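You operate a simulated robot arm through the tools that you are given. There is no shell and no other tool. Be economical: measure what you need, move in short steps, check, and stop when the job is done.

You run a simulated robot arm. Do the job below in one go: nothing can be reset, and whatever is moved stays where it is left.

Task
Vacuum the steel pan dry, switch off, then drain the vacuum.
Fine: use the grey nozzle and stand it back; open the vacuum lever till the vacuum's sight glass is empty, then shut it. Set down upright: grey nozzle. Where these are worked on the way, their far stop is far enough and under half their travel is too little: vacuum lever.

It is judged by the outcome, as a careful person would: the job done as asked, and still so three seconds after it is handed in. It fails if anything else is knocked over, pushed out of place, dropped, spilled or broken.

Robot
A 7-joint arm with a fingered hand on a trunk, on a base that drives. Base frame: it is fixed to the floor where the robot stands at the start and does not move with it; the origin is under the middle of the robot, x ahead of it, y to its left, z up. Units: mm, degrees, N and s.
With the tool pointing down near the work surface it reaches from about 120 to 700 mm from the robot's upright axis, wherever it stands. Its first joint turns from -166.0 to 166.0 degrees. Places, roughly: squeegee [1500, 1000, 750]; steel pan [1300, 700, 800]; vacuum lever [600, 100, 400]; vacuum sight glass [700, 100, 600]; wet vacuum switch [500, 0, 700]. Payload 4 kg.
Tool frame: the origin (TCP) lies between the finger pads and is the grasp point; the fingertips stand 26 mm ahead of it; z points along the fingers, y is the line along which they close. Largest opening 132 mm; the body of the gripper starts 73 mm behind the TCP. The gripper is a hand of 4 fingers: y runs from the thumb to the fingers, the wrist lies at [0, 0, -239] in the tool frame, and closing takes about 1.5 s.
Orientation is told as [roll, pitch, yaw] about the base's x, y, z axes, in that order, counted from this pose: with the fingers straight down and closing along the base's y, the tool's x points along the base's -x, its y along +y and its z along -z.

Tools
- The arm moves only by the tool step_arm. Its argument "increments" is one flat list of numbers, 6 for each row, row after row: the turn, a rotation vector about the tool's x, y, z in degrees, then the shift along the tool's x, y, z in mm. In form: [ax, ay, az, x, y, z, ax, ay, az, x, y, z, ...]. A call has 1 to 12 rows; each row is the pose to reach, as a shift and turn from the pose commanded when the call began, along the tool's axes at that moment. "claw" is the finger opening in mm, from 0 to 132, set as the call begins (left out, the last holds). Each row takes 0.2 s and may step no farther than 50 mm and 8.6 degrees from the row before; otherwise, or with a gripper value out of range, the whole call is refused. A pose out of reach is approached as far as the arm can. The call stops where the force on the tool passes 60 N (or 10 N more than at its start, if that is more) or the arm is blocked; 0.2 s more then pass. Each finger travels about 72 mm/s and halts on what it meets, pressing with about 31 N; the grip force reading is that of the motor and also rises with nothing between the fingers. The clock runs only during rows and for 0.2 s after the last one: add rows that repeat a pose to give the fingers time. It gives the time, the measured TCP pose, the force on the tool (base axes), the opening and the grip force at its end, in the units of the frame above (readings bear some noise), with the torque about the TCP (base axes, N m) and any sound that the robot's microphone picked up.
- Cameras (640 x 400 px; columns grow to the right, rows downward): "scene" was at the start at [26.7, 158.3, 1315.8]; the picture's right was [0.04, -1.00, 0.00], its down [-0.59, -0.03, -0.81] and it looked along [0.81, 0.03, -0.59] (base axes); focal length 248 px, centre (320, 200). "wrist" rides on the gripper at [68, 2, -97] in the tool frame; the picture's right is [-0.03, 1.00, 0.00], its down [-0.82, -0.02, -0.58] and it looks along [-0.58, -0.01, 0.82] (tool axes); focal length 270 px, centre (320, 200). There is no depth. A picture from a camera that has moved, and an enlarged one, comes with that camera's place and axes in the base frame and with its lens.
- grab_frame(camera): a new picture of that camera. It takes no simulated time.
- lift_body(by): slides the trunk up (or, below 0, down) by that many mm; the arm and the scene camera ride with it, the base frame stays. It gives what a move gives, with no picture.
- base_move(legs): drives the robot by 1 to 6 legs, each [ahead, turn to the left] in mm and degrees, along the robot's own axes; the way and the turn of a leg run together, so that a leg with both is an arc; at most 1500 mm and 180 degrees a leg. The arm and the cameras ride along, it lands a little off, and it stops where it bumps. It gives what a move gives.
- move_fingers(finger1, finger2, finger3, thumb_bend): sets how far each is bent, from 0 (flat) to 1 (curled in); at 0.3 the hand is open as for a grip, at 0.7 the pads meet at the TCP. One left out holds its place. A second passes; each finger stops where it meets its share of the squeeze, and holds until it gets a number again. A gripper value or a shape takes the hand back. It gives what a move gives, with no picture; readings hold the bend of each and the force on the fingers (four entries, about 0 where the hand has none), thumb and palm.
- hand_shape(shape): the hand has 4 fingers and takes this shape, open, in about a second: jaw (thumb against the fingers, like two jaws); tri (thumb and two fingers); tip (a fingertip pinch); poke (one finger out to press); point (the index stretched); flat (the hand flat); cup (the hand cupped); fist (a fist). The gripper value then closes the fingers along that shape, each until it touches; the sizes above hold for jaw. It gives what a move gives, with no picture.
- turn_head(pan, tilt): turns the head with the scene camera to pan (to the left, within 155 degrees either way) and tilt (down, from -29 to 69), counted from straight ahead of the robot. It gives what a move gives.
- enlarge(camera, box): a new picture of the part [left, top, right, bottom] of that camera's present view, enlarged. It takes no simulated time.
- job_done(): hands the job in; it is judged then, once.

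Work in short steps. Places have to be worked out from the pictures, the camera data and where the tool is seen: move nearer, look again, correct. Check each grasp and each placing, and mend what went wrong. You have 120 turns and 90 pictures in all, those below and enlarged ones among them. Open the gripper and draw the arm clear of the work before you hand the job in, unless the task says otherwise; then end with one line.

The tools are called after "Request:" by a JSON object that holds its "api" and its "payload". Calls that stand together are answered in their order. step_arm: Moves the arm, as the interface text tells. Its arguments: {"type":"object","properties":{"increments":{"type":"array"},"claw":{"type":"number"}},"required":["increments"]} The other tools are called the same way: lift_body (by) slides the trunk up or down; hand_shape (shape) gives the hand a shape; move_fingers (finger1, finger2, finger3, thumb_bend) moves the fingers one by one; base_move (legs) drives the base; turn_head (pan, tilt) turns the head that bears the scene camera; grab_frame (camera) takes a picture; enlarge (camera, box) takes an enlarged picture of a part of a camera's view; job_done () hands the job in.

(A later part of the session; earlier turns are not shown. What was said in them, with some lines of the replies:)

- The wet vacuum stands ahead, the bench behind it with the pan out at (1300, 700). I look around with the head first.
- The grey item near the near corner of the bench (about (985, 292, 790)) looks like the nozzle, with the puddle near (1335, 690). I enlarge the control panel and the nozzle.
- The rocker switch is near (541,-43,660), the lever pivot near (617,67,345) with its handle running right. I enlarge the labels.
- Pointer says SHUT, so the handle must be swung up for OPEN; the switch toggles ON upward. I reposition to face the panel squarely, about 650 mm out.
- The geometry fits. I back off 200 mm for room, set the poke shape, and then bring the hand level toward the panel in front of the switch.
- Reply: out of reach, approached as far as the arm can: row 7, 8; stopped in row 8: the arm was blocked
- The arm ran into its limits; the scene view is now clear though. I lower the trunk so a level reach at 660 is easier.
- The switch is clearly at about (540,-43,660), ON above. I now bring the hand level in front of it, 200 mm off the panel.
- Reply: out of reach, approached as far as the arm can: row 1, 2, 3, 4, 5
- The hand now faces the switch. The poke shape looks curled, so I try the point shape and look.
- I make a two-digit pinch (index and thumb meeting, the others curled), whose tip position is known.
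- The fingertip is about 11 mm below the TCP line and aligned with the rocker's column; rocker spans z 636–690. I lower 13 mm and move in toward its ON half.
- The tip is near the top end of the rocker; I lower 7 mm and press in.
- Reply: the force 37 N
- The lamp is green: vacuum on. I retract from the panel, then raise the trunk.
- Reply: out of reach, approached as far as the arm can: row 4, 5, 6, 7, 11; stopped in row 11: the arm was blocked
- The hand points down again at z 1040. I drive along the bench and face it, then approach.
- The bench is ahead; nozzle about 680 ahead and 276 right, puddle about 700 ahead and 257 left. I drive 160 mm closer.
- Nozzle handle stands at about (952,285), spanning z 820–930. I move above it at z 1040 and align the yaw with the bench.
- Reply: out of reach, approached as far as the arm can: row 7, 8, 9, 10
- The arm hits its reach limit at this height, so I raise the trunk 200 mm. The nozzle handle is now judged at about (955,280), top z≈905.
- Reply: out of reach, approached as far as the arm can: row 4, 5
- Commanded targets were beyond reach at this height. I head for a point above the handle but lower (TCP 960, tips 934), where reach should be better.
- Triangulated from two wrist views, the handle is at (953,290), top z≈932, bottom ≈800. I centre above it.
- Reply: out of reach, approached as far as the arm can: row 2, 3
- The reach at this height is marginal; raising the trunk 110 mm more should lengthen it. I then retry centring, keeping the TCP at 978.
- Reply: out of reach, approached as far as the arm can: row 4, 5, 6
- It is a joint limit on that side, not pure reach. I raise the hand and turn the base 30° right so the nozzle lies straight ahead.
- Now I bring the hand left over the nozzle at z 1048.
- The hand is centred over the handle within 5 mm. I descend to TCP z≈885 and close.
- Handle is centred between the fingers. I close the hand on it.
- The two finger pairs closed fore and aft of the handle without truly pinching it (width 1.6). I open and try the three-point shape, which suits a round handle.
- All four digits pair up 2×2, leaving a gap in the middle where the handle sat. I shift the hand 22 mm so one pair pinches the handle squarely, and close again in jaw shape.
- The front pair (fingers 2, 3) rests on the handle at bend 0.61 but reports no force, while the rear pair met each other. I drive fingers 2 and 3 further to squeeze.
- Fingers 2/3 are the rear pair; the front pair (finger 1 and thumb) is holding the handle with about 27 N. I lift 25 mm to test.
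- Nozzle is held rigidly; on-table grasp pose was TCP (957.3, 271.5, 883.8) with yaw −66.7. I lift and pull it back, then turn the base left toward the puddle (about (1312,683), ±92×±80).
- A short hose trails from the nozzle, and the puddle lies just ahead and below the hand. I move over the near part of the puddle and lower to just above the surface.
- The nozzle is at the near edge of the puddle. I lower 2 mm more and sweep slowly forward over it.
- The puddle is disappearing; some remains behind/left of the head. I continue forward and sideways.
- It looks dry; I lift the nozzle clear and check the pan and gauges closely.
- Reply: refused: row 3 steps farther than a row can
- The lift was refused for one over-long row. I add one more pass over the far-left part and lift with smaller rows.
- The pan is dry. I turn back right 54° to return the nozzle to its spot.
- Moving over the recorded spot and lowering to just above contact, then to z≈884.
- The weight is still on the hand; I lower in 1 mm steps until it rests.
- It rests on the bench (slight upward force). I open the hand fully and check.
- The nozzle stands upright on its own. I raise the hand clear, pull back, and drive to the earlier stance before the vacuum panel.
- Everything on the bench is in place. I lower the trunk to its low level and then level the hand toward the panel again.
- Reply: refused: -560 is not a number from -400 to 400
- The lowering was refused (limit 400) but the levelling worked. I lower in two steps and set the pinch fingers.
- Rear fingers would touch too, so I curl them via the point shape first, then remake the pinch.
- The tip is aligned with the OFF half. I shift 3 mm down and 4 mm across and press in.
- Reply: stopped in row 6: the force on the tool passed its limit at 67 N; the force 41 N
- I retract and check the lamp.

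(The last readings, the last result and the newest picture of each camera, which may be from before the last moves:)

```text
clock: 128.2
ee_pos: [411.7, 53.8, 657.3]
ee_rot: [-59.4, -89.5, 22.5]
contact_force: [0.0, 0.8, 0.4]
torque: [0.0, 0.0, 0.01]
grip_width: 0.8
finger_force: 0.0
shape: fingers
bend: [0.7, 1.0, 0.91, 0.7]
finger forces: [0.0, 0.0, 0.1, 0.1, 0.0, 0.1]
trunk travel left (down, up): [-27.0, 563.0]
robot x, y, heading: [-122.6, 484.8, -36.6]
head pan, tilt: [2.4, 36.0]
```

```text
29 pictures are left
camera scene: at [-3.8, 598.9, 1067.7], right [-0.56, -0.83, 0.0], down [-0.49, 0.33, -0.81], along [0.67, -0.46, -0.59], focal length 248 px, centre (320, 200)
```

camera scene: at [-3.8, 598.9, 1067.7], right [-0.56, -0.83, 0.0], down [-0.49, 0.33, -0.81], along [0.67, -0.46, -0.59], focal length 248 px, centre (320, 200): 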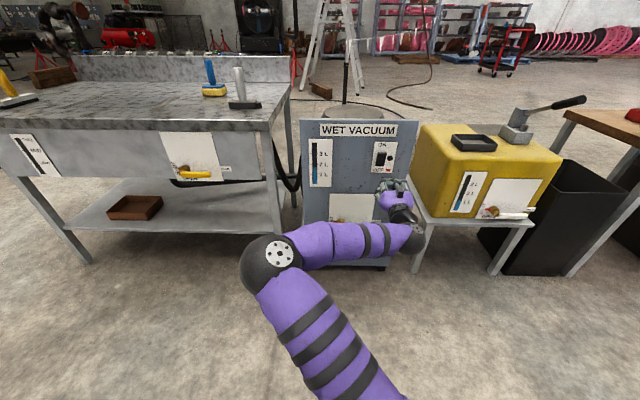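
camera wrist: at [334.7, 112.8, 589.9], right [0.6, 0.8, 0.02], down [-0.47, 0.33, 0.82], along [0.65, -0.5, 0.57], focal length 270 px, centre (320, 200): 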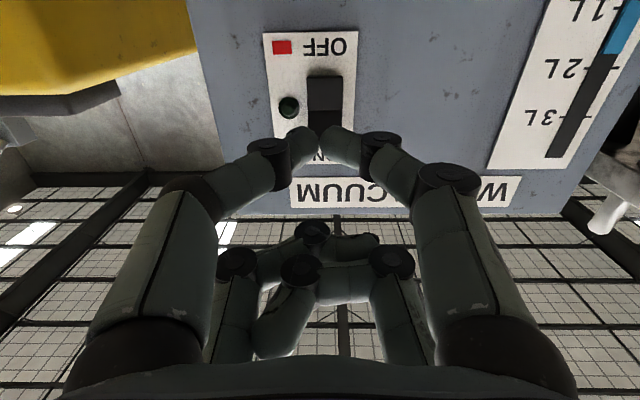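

Lamp is dark: switched off. The lever handle is judged at z≈370, 50 mm out from the panel, from e≈127 (pivot) to e≈27 (tip). I bring the fingertips down in front, below the handle.

Request:
{"api": "step_arm", "payload": {"increments": [0, 0, 0, 35, 8, 0, 0, 0, 0, 70, 16, 0, 0, 0, 0, 110, 24, 0, 0, 0, 0, 150, 32, 0, 0, 0, 0, 190, 40, 0, 0, 0, 0, 230, 46, 0, 0, 0, 0, 270, 52, 0, 0, 0, 0, 300, 52, 0, 0, 0, 0, 314, 52, 0]}}

Request:
{"api": "grab_frame", "payload": {"camera": "wrist"}}

Request:
{"api": "enlarge", "payload": {"camera": "scene", "box": [290, 110, 440, 290]}}

```text
clock: 130.2
ee_pos: [442.3, 94.6, 342.2]
ee_rot: [-59.8, -89.5, 22.7]
contact_force: [0.3, 0.2, -0.9]
torque: [0.02, 0.03, 0.02]
grip_width: 1.5
finger_force: 0.1
shape: fingers
bend: [0.7, 1.0, 0.91, 0.7]
finger forces: [0.1, 0.0, 0.0, 0.1, 0.0, 0.0]
trunk travel left (down, up): [-27.0, 563.0]
robot x, y, heading: [-119.4, 485.3, -36.9]
head pan, tilt: [2.4, 36.0]
```

```text
28 pictures are left
camera wrist: at [363.8, 153.8, 274.6], right [0.6, 0.8, 0.02], down [-0.47, 0.33, 0.82], along [0.65, -0.5, 0.57], focal length 270 px, centre (320, 200)
```

wrist: 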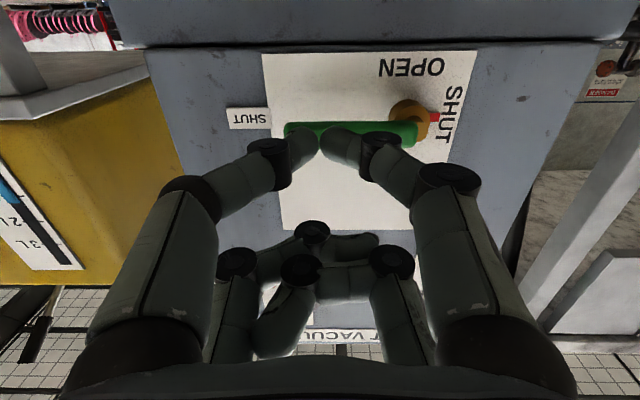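

```text
2.22 times, centred on (365, 200) of scene
camera zoom: at [-4.0, 599.0, 1067.8], right [-0.56, -0.83, 0.0], down [-0.49, 0.33, -0.81], along [0.67, -0.46, -0.59], focal length 551 px, centre (220, 200)
```

zoom: 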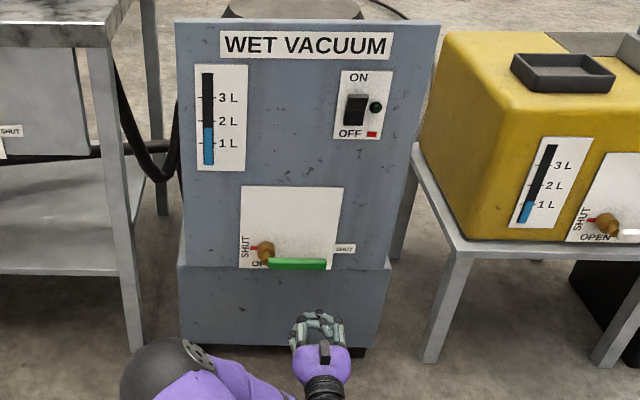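

Reach works. Handle appears at z≈355–370, still above my fingertips; I dip 8 mm and move in under it.

Request:
{"api": "step_arm", "payload": {"increments": [0, 0, 0, 8, 0, 0, 0, 0, 0, 8, 0, 35, 0, 0, 0, 8, 0, 70, 0, 0, 0, 8, 0, 90, 0, 0, 0, 8, 0, 103]}}

Request:
{"api": "grab_frame", "payload": {"camera": "wrist"}}

Request:
{"api": "enlarge", "payload": {"camera": "scene", "box": [320, 180, 420, 280]}}

```text
clock: 131.4
ee_pos: [524.1, 33.2, 334.6]
ee_rot: [-54.2, -89.5, 17.4]
contact_force: [-0.4, 0.2, -0.3]
torque: [0.01, 0.0, -0.01]
grip_width: 1.1
finger_force: 0.0
shape: fingers
bend: [0.7, 1.0, 0.91, 0.7]
finger forces: [0.0, 0.0, 0.0, 0.0, 0.0, 0.1]
trunk travel left (down, up): [-27.0, 563.0]
robot x, y, heading: [-121.2, 487.7, -36.8]
head pan, tilt: [2.4, 36.0]
```

```text
26 pictures are left
camera wrist: at [446.2, 92.5, 266.9], right [0.6, 0.8, 0.02], down [-0.47, 0.33, 0.82], along [0.65, -0.5, 0.57], focal length 270 px, centre (320, 200)
```

wrist: 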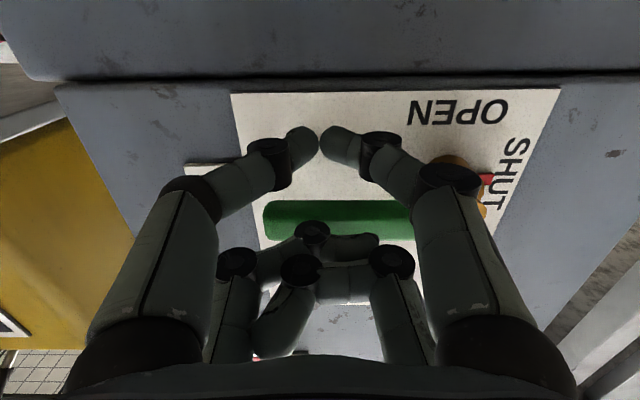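

```text
4.00 times, centred on (370, 230) of scene
camera zoom: at [-3.9, 599.0, 1067.8], right [-0.56, -0.83, 0.0], down [-0.49, 0.33, -0.81], along [0.67, -0.46, -0.59], focal length 992 px, centre (120, 80)
```

zoom: 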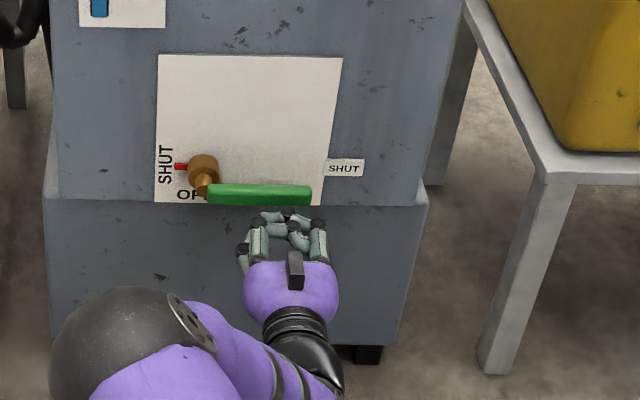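

The fingertips are under the handle. I push up along an arc about the pivot, first to about 45°.

Request:
{"api": "step_arm", "payload": {"increments": [0, 0, 0, -10, 2, 0, 0, 0, 0, -19, 4, 0, 0, 0, 0, -30, 3, 0, 0, 0, 0, -40, 2, 0, 0, 0, 0, -51, 3, 0, 0, 0, 0, -62, 5, 0, 0, 0, 0, -72, 9, 0, 0, 0, 0, -82, 13, 0]}}

Request:
{"api": "enlarge", "payload": {"camera": "scene", "box": [300, 140, 420, 260]}}

```text
clock: 133.2
ee_pos: [531.6, 43.9, 416.2]
ee_rot: [-56.5, -89.6, 19.6]
contact_force: [-2.7, -0.3, -1.5]
torque: [-0.06, 0.08, 0.01]
grip_width: 0.0
finger_force: 1.3
shape: fingers
bend: [0.7, 1.0, 0.91, 0.7]
finger forces: [1.9, 0.1, 0.0, 0.0, 0.1, 0.1]
trunk travel left (down, up): [-27.0, 563.0]
robot x, y, heading: [-120.5, 488.5, -36.8]
head pan, tilt: [2.4, 36.0]
```

```text
3.33 times, centred on (360, 200) of scene
camera zoom: at [-3.9, 598.9, 1067.8], right [-0.56, -0.83, 0.0], down [-0.49, 0.33, -0.81], along [0.67, -0.46, -0.59], focal length 827 px, centre (187, 200)
```

zoom: 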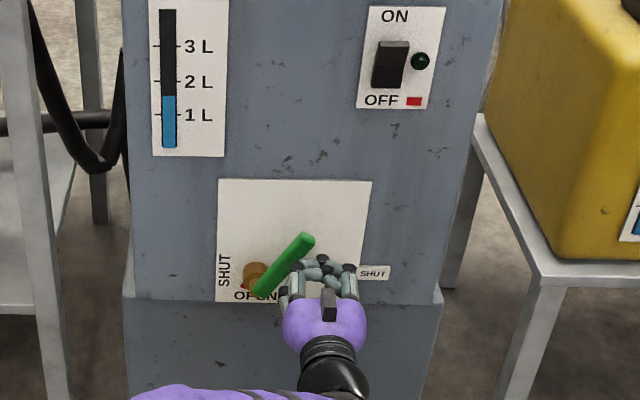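

Lever at about 45° and moving well. I continue toward vertical.

Request:
{"api": "step_arm", "payload": {"increments": [0, 0, 0, -8, 7, 0, 0, 0, 0, -16, 14, 0, 0, 0, 0, -23, 22, 0, 0, 0, 0, -29, 31, 0, 0, 0, 0, -34, 41, 0, 0, 0, 0, -37, 51, 0, 0, 0, 0, -38, 57, 0]}}

Request:
{"api": "enlarge", "payload": {"camera": "scene", "box": [300, 140, 420, 260]}}

```text
clock: 134.8
ee_pos: [563.9, 87.8, 453.3]
ee_rot: [-44.0, -89.3, 6.6]
contact_force: [-33.3, -3.4, -6.1]
torque: [-0.05, 0.69, -0.11]
grip_width: 0.1
finger_force: 21.4
shape: fingers
bend: [0.73, 1.0, 0.91, 0.66]
finger forces: [43.3, 0.0, 0.0, 0.1, 0.0, 0.0]
trunk travel left (down, up): [-27.0, 563.0]
robot x, y, heading: [-121.4, 486.4, -36.7]
head pan, tilt: [2.4, 36.0]
```

```text
3.33 times, centred on (360, 200) of scene
camera zoom: at [-4.4, 598.5, 1067.8], right [-0.56, -0.83, 0.0], down [-0.48, 0.33, -0.81], along [0.67, -0.46, -0.59], focal length 827 px, centre (187, 200)
```

zoom: 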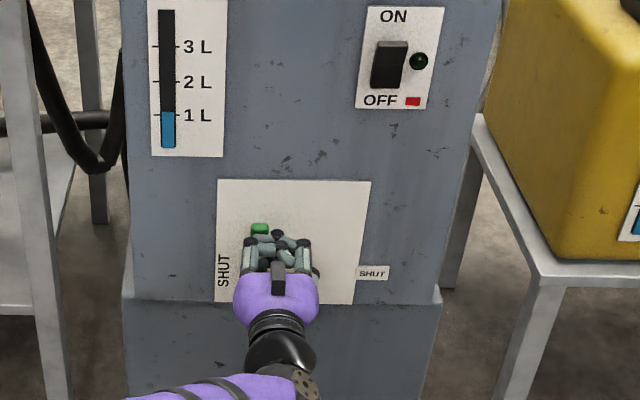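

The lever is at its OPEN stop and the sight glass is falling. I ease off and withdraw 90 mm while it drains.

Request:
{"api": "step_arm", "payload": {"increments": [0, 0, 0, 0, -8, 0, 0, 0, 0, 2, -14, -20, 0, 0, 0, 2, -14, -60, 0, 0, 0, 2, -14, -100, 0, 0, 0, 2, -14, -100, 0, 0, 0, 2, -14, -100, 0, 0, 0, 2, -14, -100, 0, 0, 0, 2, -14, -100]}}

Request:
{"api": "enlarge", "payload": {"camera": "scene", "box": [300, 140, 420, 260]}}

```text
clock: 136.6
ee_pos: [479.3, 138.5, 452.8]
ee_rot: [-55.6, -89.5, 18.5]
contact_force: [0.2, -0.2, -0.1]
torque: [0.02, 0.0, 0.03]
grip_width: 1.0
finger_force: 0.1
shape: fingers
bend: [0.7, 1.0, 0.91, 0.7]
finger forces: [0.0, 0.0, 0.0, 0.1, 0.0, 0.1]
trunk travel left (down, up): [-27.0, 563.0]
robot x, y, heading: [-119.5, 487.2, -36.7]
head pan, tilt: [2.4, 36.0]
```

```text
3.33 times, centred on (360, 200) of scene
camera zoom: at [-3.9, 598.9, 1067.8], right [-0.56, -0.83, 0.0], down [-0.49, 0.33, -0.81], along [0.67, -0.46, -0.59], focal length 827 px, centre (187, 200)
```

zoom: 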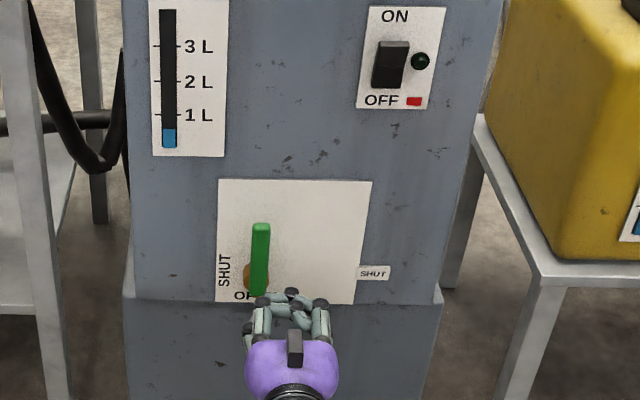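

About 0.5 L remains. Meanwhile I move to the left side of the handle, still withdrawn, and wait for it to empty.

Request:
{"api": "step_arm", "payload": {"increments": [0, 0, 0, 0, 20, 0, 0, 0, 0, 0, 40, 0, 0, 0, 0, 0, 60, 0, 0, 0, 0, 0, 80, 0, 0, 0, 0, 0, 80, 0, 0, 0, 0, 0, 80, 0, 0, 0, 0, 0, 80, 0, 0, 0, 0, 0, 80, 0, 0, 0, 0, 0, 80, 0, 0, 0, 0, 0, 80, 0, 0, 0, 0, 0, 80, 0, 0, 0, 0, 0, 80, 0]}}

Request:
{"api": "enlarge", "payload": {"camera": "scene", "box": [300, 140, 420, 260]}}

Request:
{"api": "grab_frame", "payload": {"camera": "wrist"}}

```text
clock: 139.2
ee_pos: [524.6, 202.2, 452.9]
ee_rot: [-55.4, -89.5, 18.4]
contact_force: [-0.5, -0.4, 0.1]
torque: [-0.04, -0.01, -0.01]
grip_width: 0.7
finger_force: 0.1
shape: fingers
bend: [0.7, 1.0, 0.91, 0.7]
finger forces: [0.1, 0.0, 0.1, 0.0, 0.0, 0.0]
trunk travel left (down, up): [-27.0, 563.0]
robot x, y, heading: [-119.0, 487.8, -36.6]
head pan, tilt: [2.4, 36.0]
```

```text
3.33 times, centred on (360, 200) of scene
camera zoom: at [-3.9, 598.9, 1067.8], right [-0.56, -0.83, 0.0], down [-0.49, 0.33, -0.81], along [0.67, -0.46, -0.59], focal length 827 px, centre (187, 200)
```

zoom: 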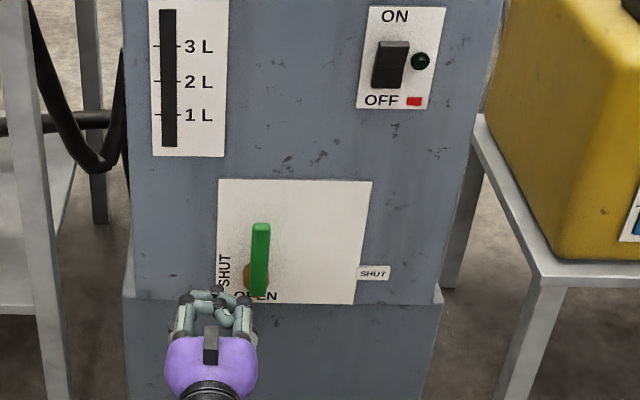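

```text
20 pictures are left
camera wrist: at [448.4, 261.1, 384.5], right [0.6, 0.8, 0.02], down [-0.47, 0.33, 0.82], along [0.65, -0.5, 0.57], focal length 270 px, centre (320, 200)
```

wrist: 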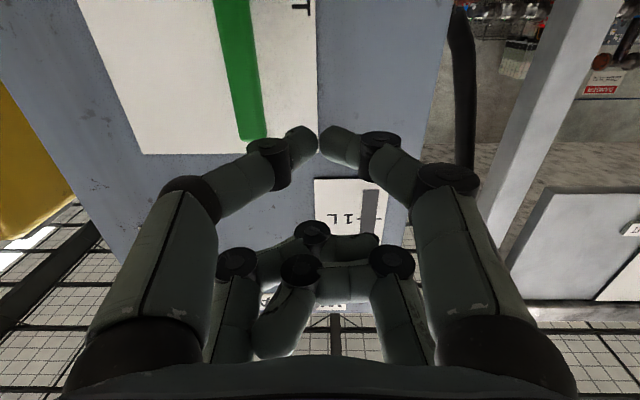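

The sight glass is empty. I move in to the left of the handle.

Request:
{"api": "step_arm", "payload": {"increments": [0, 0, 0, 0, 8, 0, 0, 0, 0, 0, 8, 40, 0, 0, 0, 0, 8, 75, 0, 0, 0, 0, 8, 100]}}

Request:
{"api": "enlarge", "payload": {"camera": "scene", "box": [300, 140, 420, 260]}}

```text
clock: 140.2
ee_pos: [612.1, 149.2, 451.5]
ee_rot: [-56.0, -89.5, 19.0]
contact_force: [-0.6, -0.7, -0.4]
torque: [-0.01, -0.01, 0.01]
grip_width: 0.9
finger_force: 0.0
shape: fingers
bend: [0.7, 1.0, 0.91, 0.7]
finger forces: [0.1, 0.1, 0.0, 0.0, 0.0, 0.1]
trunk travel left (down, up): [-27.0, 563.0]
robot x, y, heading: [-118.3, 489.9, -36.6]
head pan, tilt: [2.4, 36.0]
```

```text
3.33 times, centred on (360, 200) of scene
camera zoom: at [-4.0, 599.0, 1067.8], right [-0.56, -0.83, 0.0], down [-0.49, 0.33, -0.81], along [0.67, -0.46, -0.59], focal length 827 px, centre (187, 200)
```

zoom: 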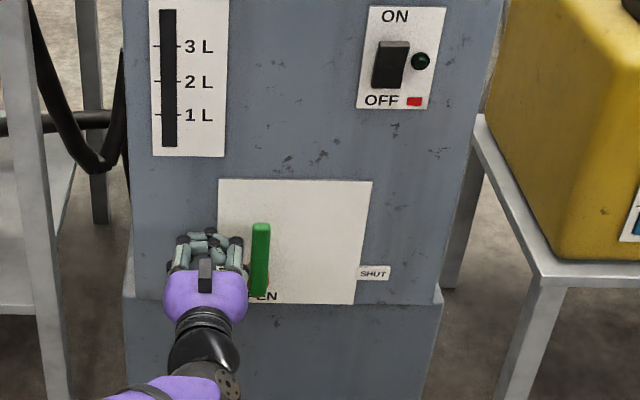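

In position. I push the handle over to the right and down along the arc toward SHUT.

Request:
{"api": "step_arm", "payload": {"increments": [0, 0, 0, 3, -26, 0, 0, 0, 0, 0, -38, 0, 0, 0, 0, -3, -49, 0, 0, 0, 0, -2, -62, 0, 0, 0, 0, -1, -74, 0, 0, 0, 0, 3, -85, 0, 0, 0, 0, 7, -96, 0, 0, 0, 0, 14, -106, 0, 0, 0, 0, 21, -115, 0, 0, 0, 0, 30, -122, 0, 0, 0, 0, 39, -128, 0]}}

Request:
{"api": "enlarge", "payload": {"camera": "scene", "box": [300, 140, 420, 260]}}

```text
clock: 142.6
ee_pos: [533.0, 47.3, 413.6]
ee_rot: [-56.7, -89.5, 19.8]
contact_force: [-0.4, 0.2, 0.7]
torque: [0.02, -0.03, 0.03]
grip_width: 0.5
finger_force: 0.2
shape: fingers
bend: [0.7, 1.0, 0.91, 0.7]
finger forces: [0.0, 0.1, 0.0, 0.0, 0.5, 0.0]
trunk travel left (down, up): [-27.0, 563.0]
robot x, y, heading: [-119.3, 489.9, -36.5]
head pan, tilt: [2.4, 36.0]
```

```text
3.33 times, centred on (360, 200) of scene
camera zoom: at [-4.0, 599.0, 1067.8], right [-0.56, -0.83, 0.0], down [-0.49, 0.33, -0.81], along [0.67, -0.46, -0.59], focal length 827 px, centre (187, 200)
```

zoom: 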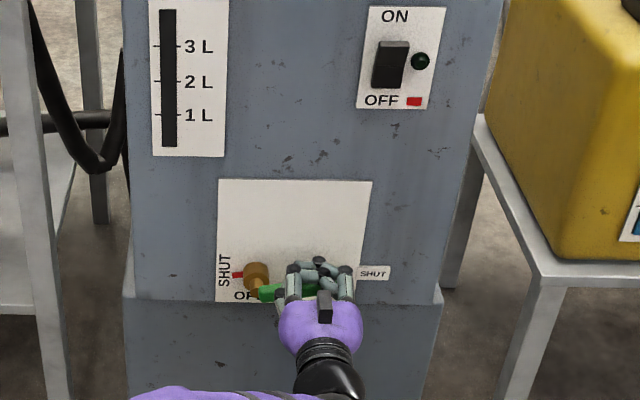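

Nearly shut; I press on down to the stop.

Request:
{"api": "step_arm", "payload": {"increments": [0, 0, 0, 8, -3, 0, 0, 0, 0, 16, -6, 0, 0, 0, 0, 22, -7, 0, 0, 0, 0, 28, -7, 0, 0, 0, 0, 33, -7, 0]}}

Request:
{"api": "enlarge", "payload": {"camera": "scene", "box": [300, 140, 420, 260]}}

```text
clock: 143.8
ee_pos: [529.5, 40.1, 393.7]
ee_rot: [-165.2, -88.9, 128.5]
contact_force: [-16.0, 13.8, 50.6]
torque: [0.73, -0.54, 0.44]
grip_width: 0.1
finger_force: 27.2
shape: fingers
bend: [0.71, 1.0, 0.91, 0.7]
finger forces: [48.3, 0.0, 0.0, 0.0, 6.3, 0.0]
trunk travel left (down, up): [-27.0, 563.0]
robot x, y, heading: [-115.8, 492.6, -36.6]
head pan, tilt: [2.4, 36.0]
```

```text
3.33 times, centred on (360, 200) of scene
camera zoom: at [-7.6, 601.4, 1068.7], right [-0.56, -0.83, 0.0], down [-0.48, 0.33, -0.81], along [0.67, -0.46, -0.58], focal length 827 px, centre (187, 200)
```

zoom: 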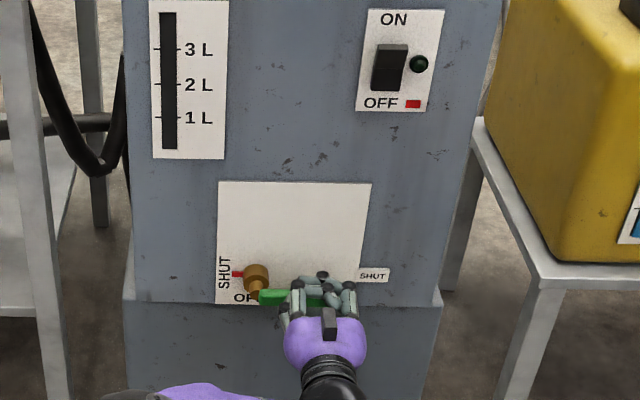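

At the SHUT stop (50 N). I ease up, withdraw straight back, and open the hand.

Request:
{"api": "step_arm", "payload": {"increments": [0, 0, 0, -15, 0, 0, 0, 0, 0, -28, 0, 0, 0, 0, 0, -30, 0, -40, 0, 0, 0, -30, 0, -85, 0, 0, 0, -30, 0, -130, 0, 0, 0, -30, 0, -160]}}

Request:
{"api": "hand_shape", "payload": {"shape": "jaw"}}

Request:
{"api": "enlarge", "payload": {"camera": "scene", "box": [300, 140, 420, 260]}}

Request:
{"api": "grab_frame", "payload": {"camera": "scene"}}

```text
clock: 145.2
ee_pos: [401.4, 137.2, 411.2]
ee_rot: [-53.4, -89.4, 16.4]
contact_force: [-1.0, -0.6, 0.7]
torque: [0.01, 0.0, -0.01]
grip_width: 1.4
finger_force: 0.0
shape: fingers
bend: [0.7, 1.0, 0.91, 0.7]
finger forces: [0.1, 0.0, 0.0, 0.0, 0.1, 0.0]
trunk travel left (down, up): [-27.0, 563.0]
robot x, y, heading: [-115.9, 489.1, -36.5]
head pan, tilt: [2.4, 36.0]
```

```text
clock: 146.1
ee_pos: [402.4, 136.8, 411.0]
ee_rot: [-55.2, -89.5, 18.2]
contact_force: [0.0, 0.8, -0.4]
torque: [0.0, 0.01, -0.04]
grip_width: 131.8
finger_force: 0.1
shape: jaw
bend: [0.3, 0.3, 0.3, 0.3]
finger forces: [0.0, 0.0, 0.0, 0.1, 0.1, 0.1]
trunk travel left (down, up): [-27.0, 563.0]
robot x, y, heading: [-119.3, 487.8, -36.7]
head pan, tilt: [2.4, 36.0]
```

```text
3.33 times, centred on (360, 200) of scene
camera zoom: at [-4.0, 598.9, 1067.8], right [-0.56, -0.83, 0.0], down [-0.49, 0.33, -0.81], along [0.67, -0.46, -0.59], focal length 827 px, centre (187, 200)
```

zoom: 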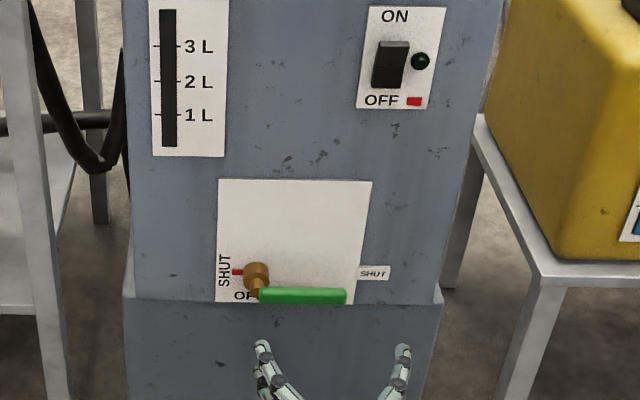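

```text
15 pictures are left
camera scene: at [-4.0, 598.9, 1067.8], right [-0.56, -0.83, 0.0], down [-0.49, 0.33, -0.81], along [0.67, -0.46, -0.59], focal length 248 px, centre (320, 200)
```

scene: 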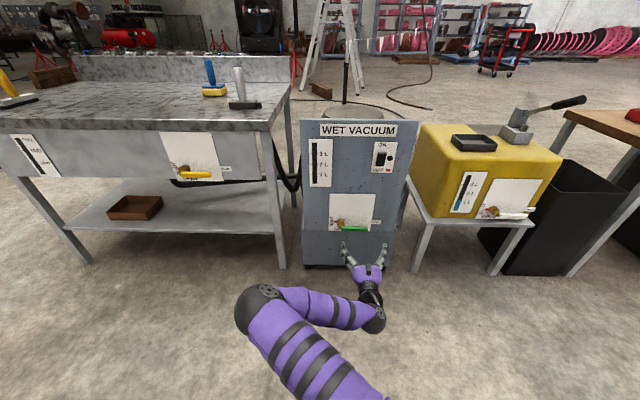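

Lever is shut, glass empty, switch off. A last look at the pan and nozzle.

Request:
{"api": "enlarge", "payload": {"camera": "scene", "box": [0, 40, 300, 200]}}

```text
2.13 times, centred on (150, 120) of scene
camera zoom: at [-4.0, 598.9, 1067.8], right [-0.56, -0.83, 0.0], down [-0.49, 0.33, -0.81], along [0.67, -0.46, -0.59], focal length 529 px, centre (683, 371)
```

zoom: 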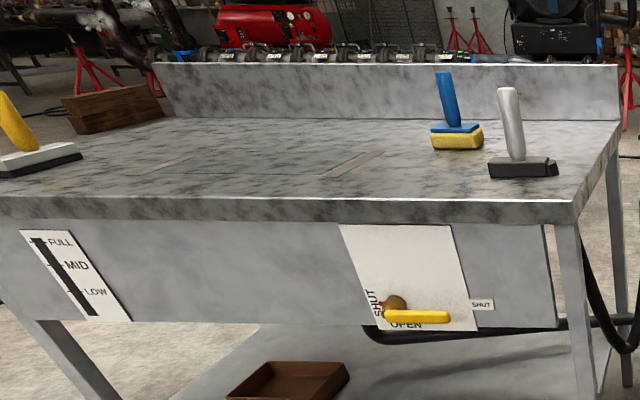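

The pan is dry (its gauge is empty), the nozzle stands upright in its place, and nothing else has moved. I hand in.

Request:
{"api": "job_done", "payload": {}}

```text
The job is handed in.
```

The steel pan is vacuumed dry, the vacuum is switched off and drained with its lever shut, and the grey nozzle stands upright back in its place.
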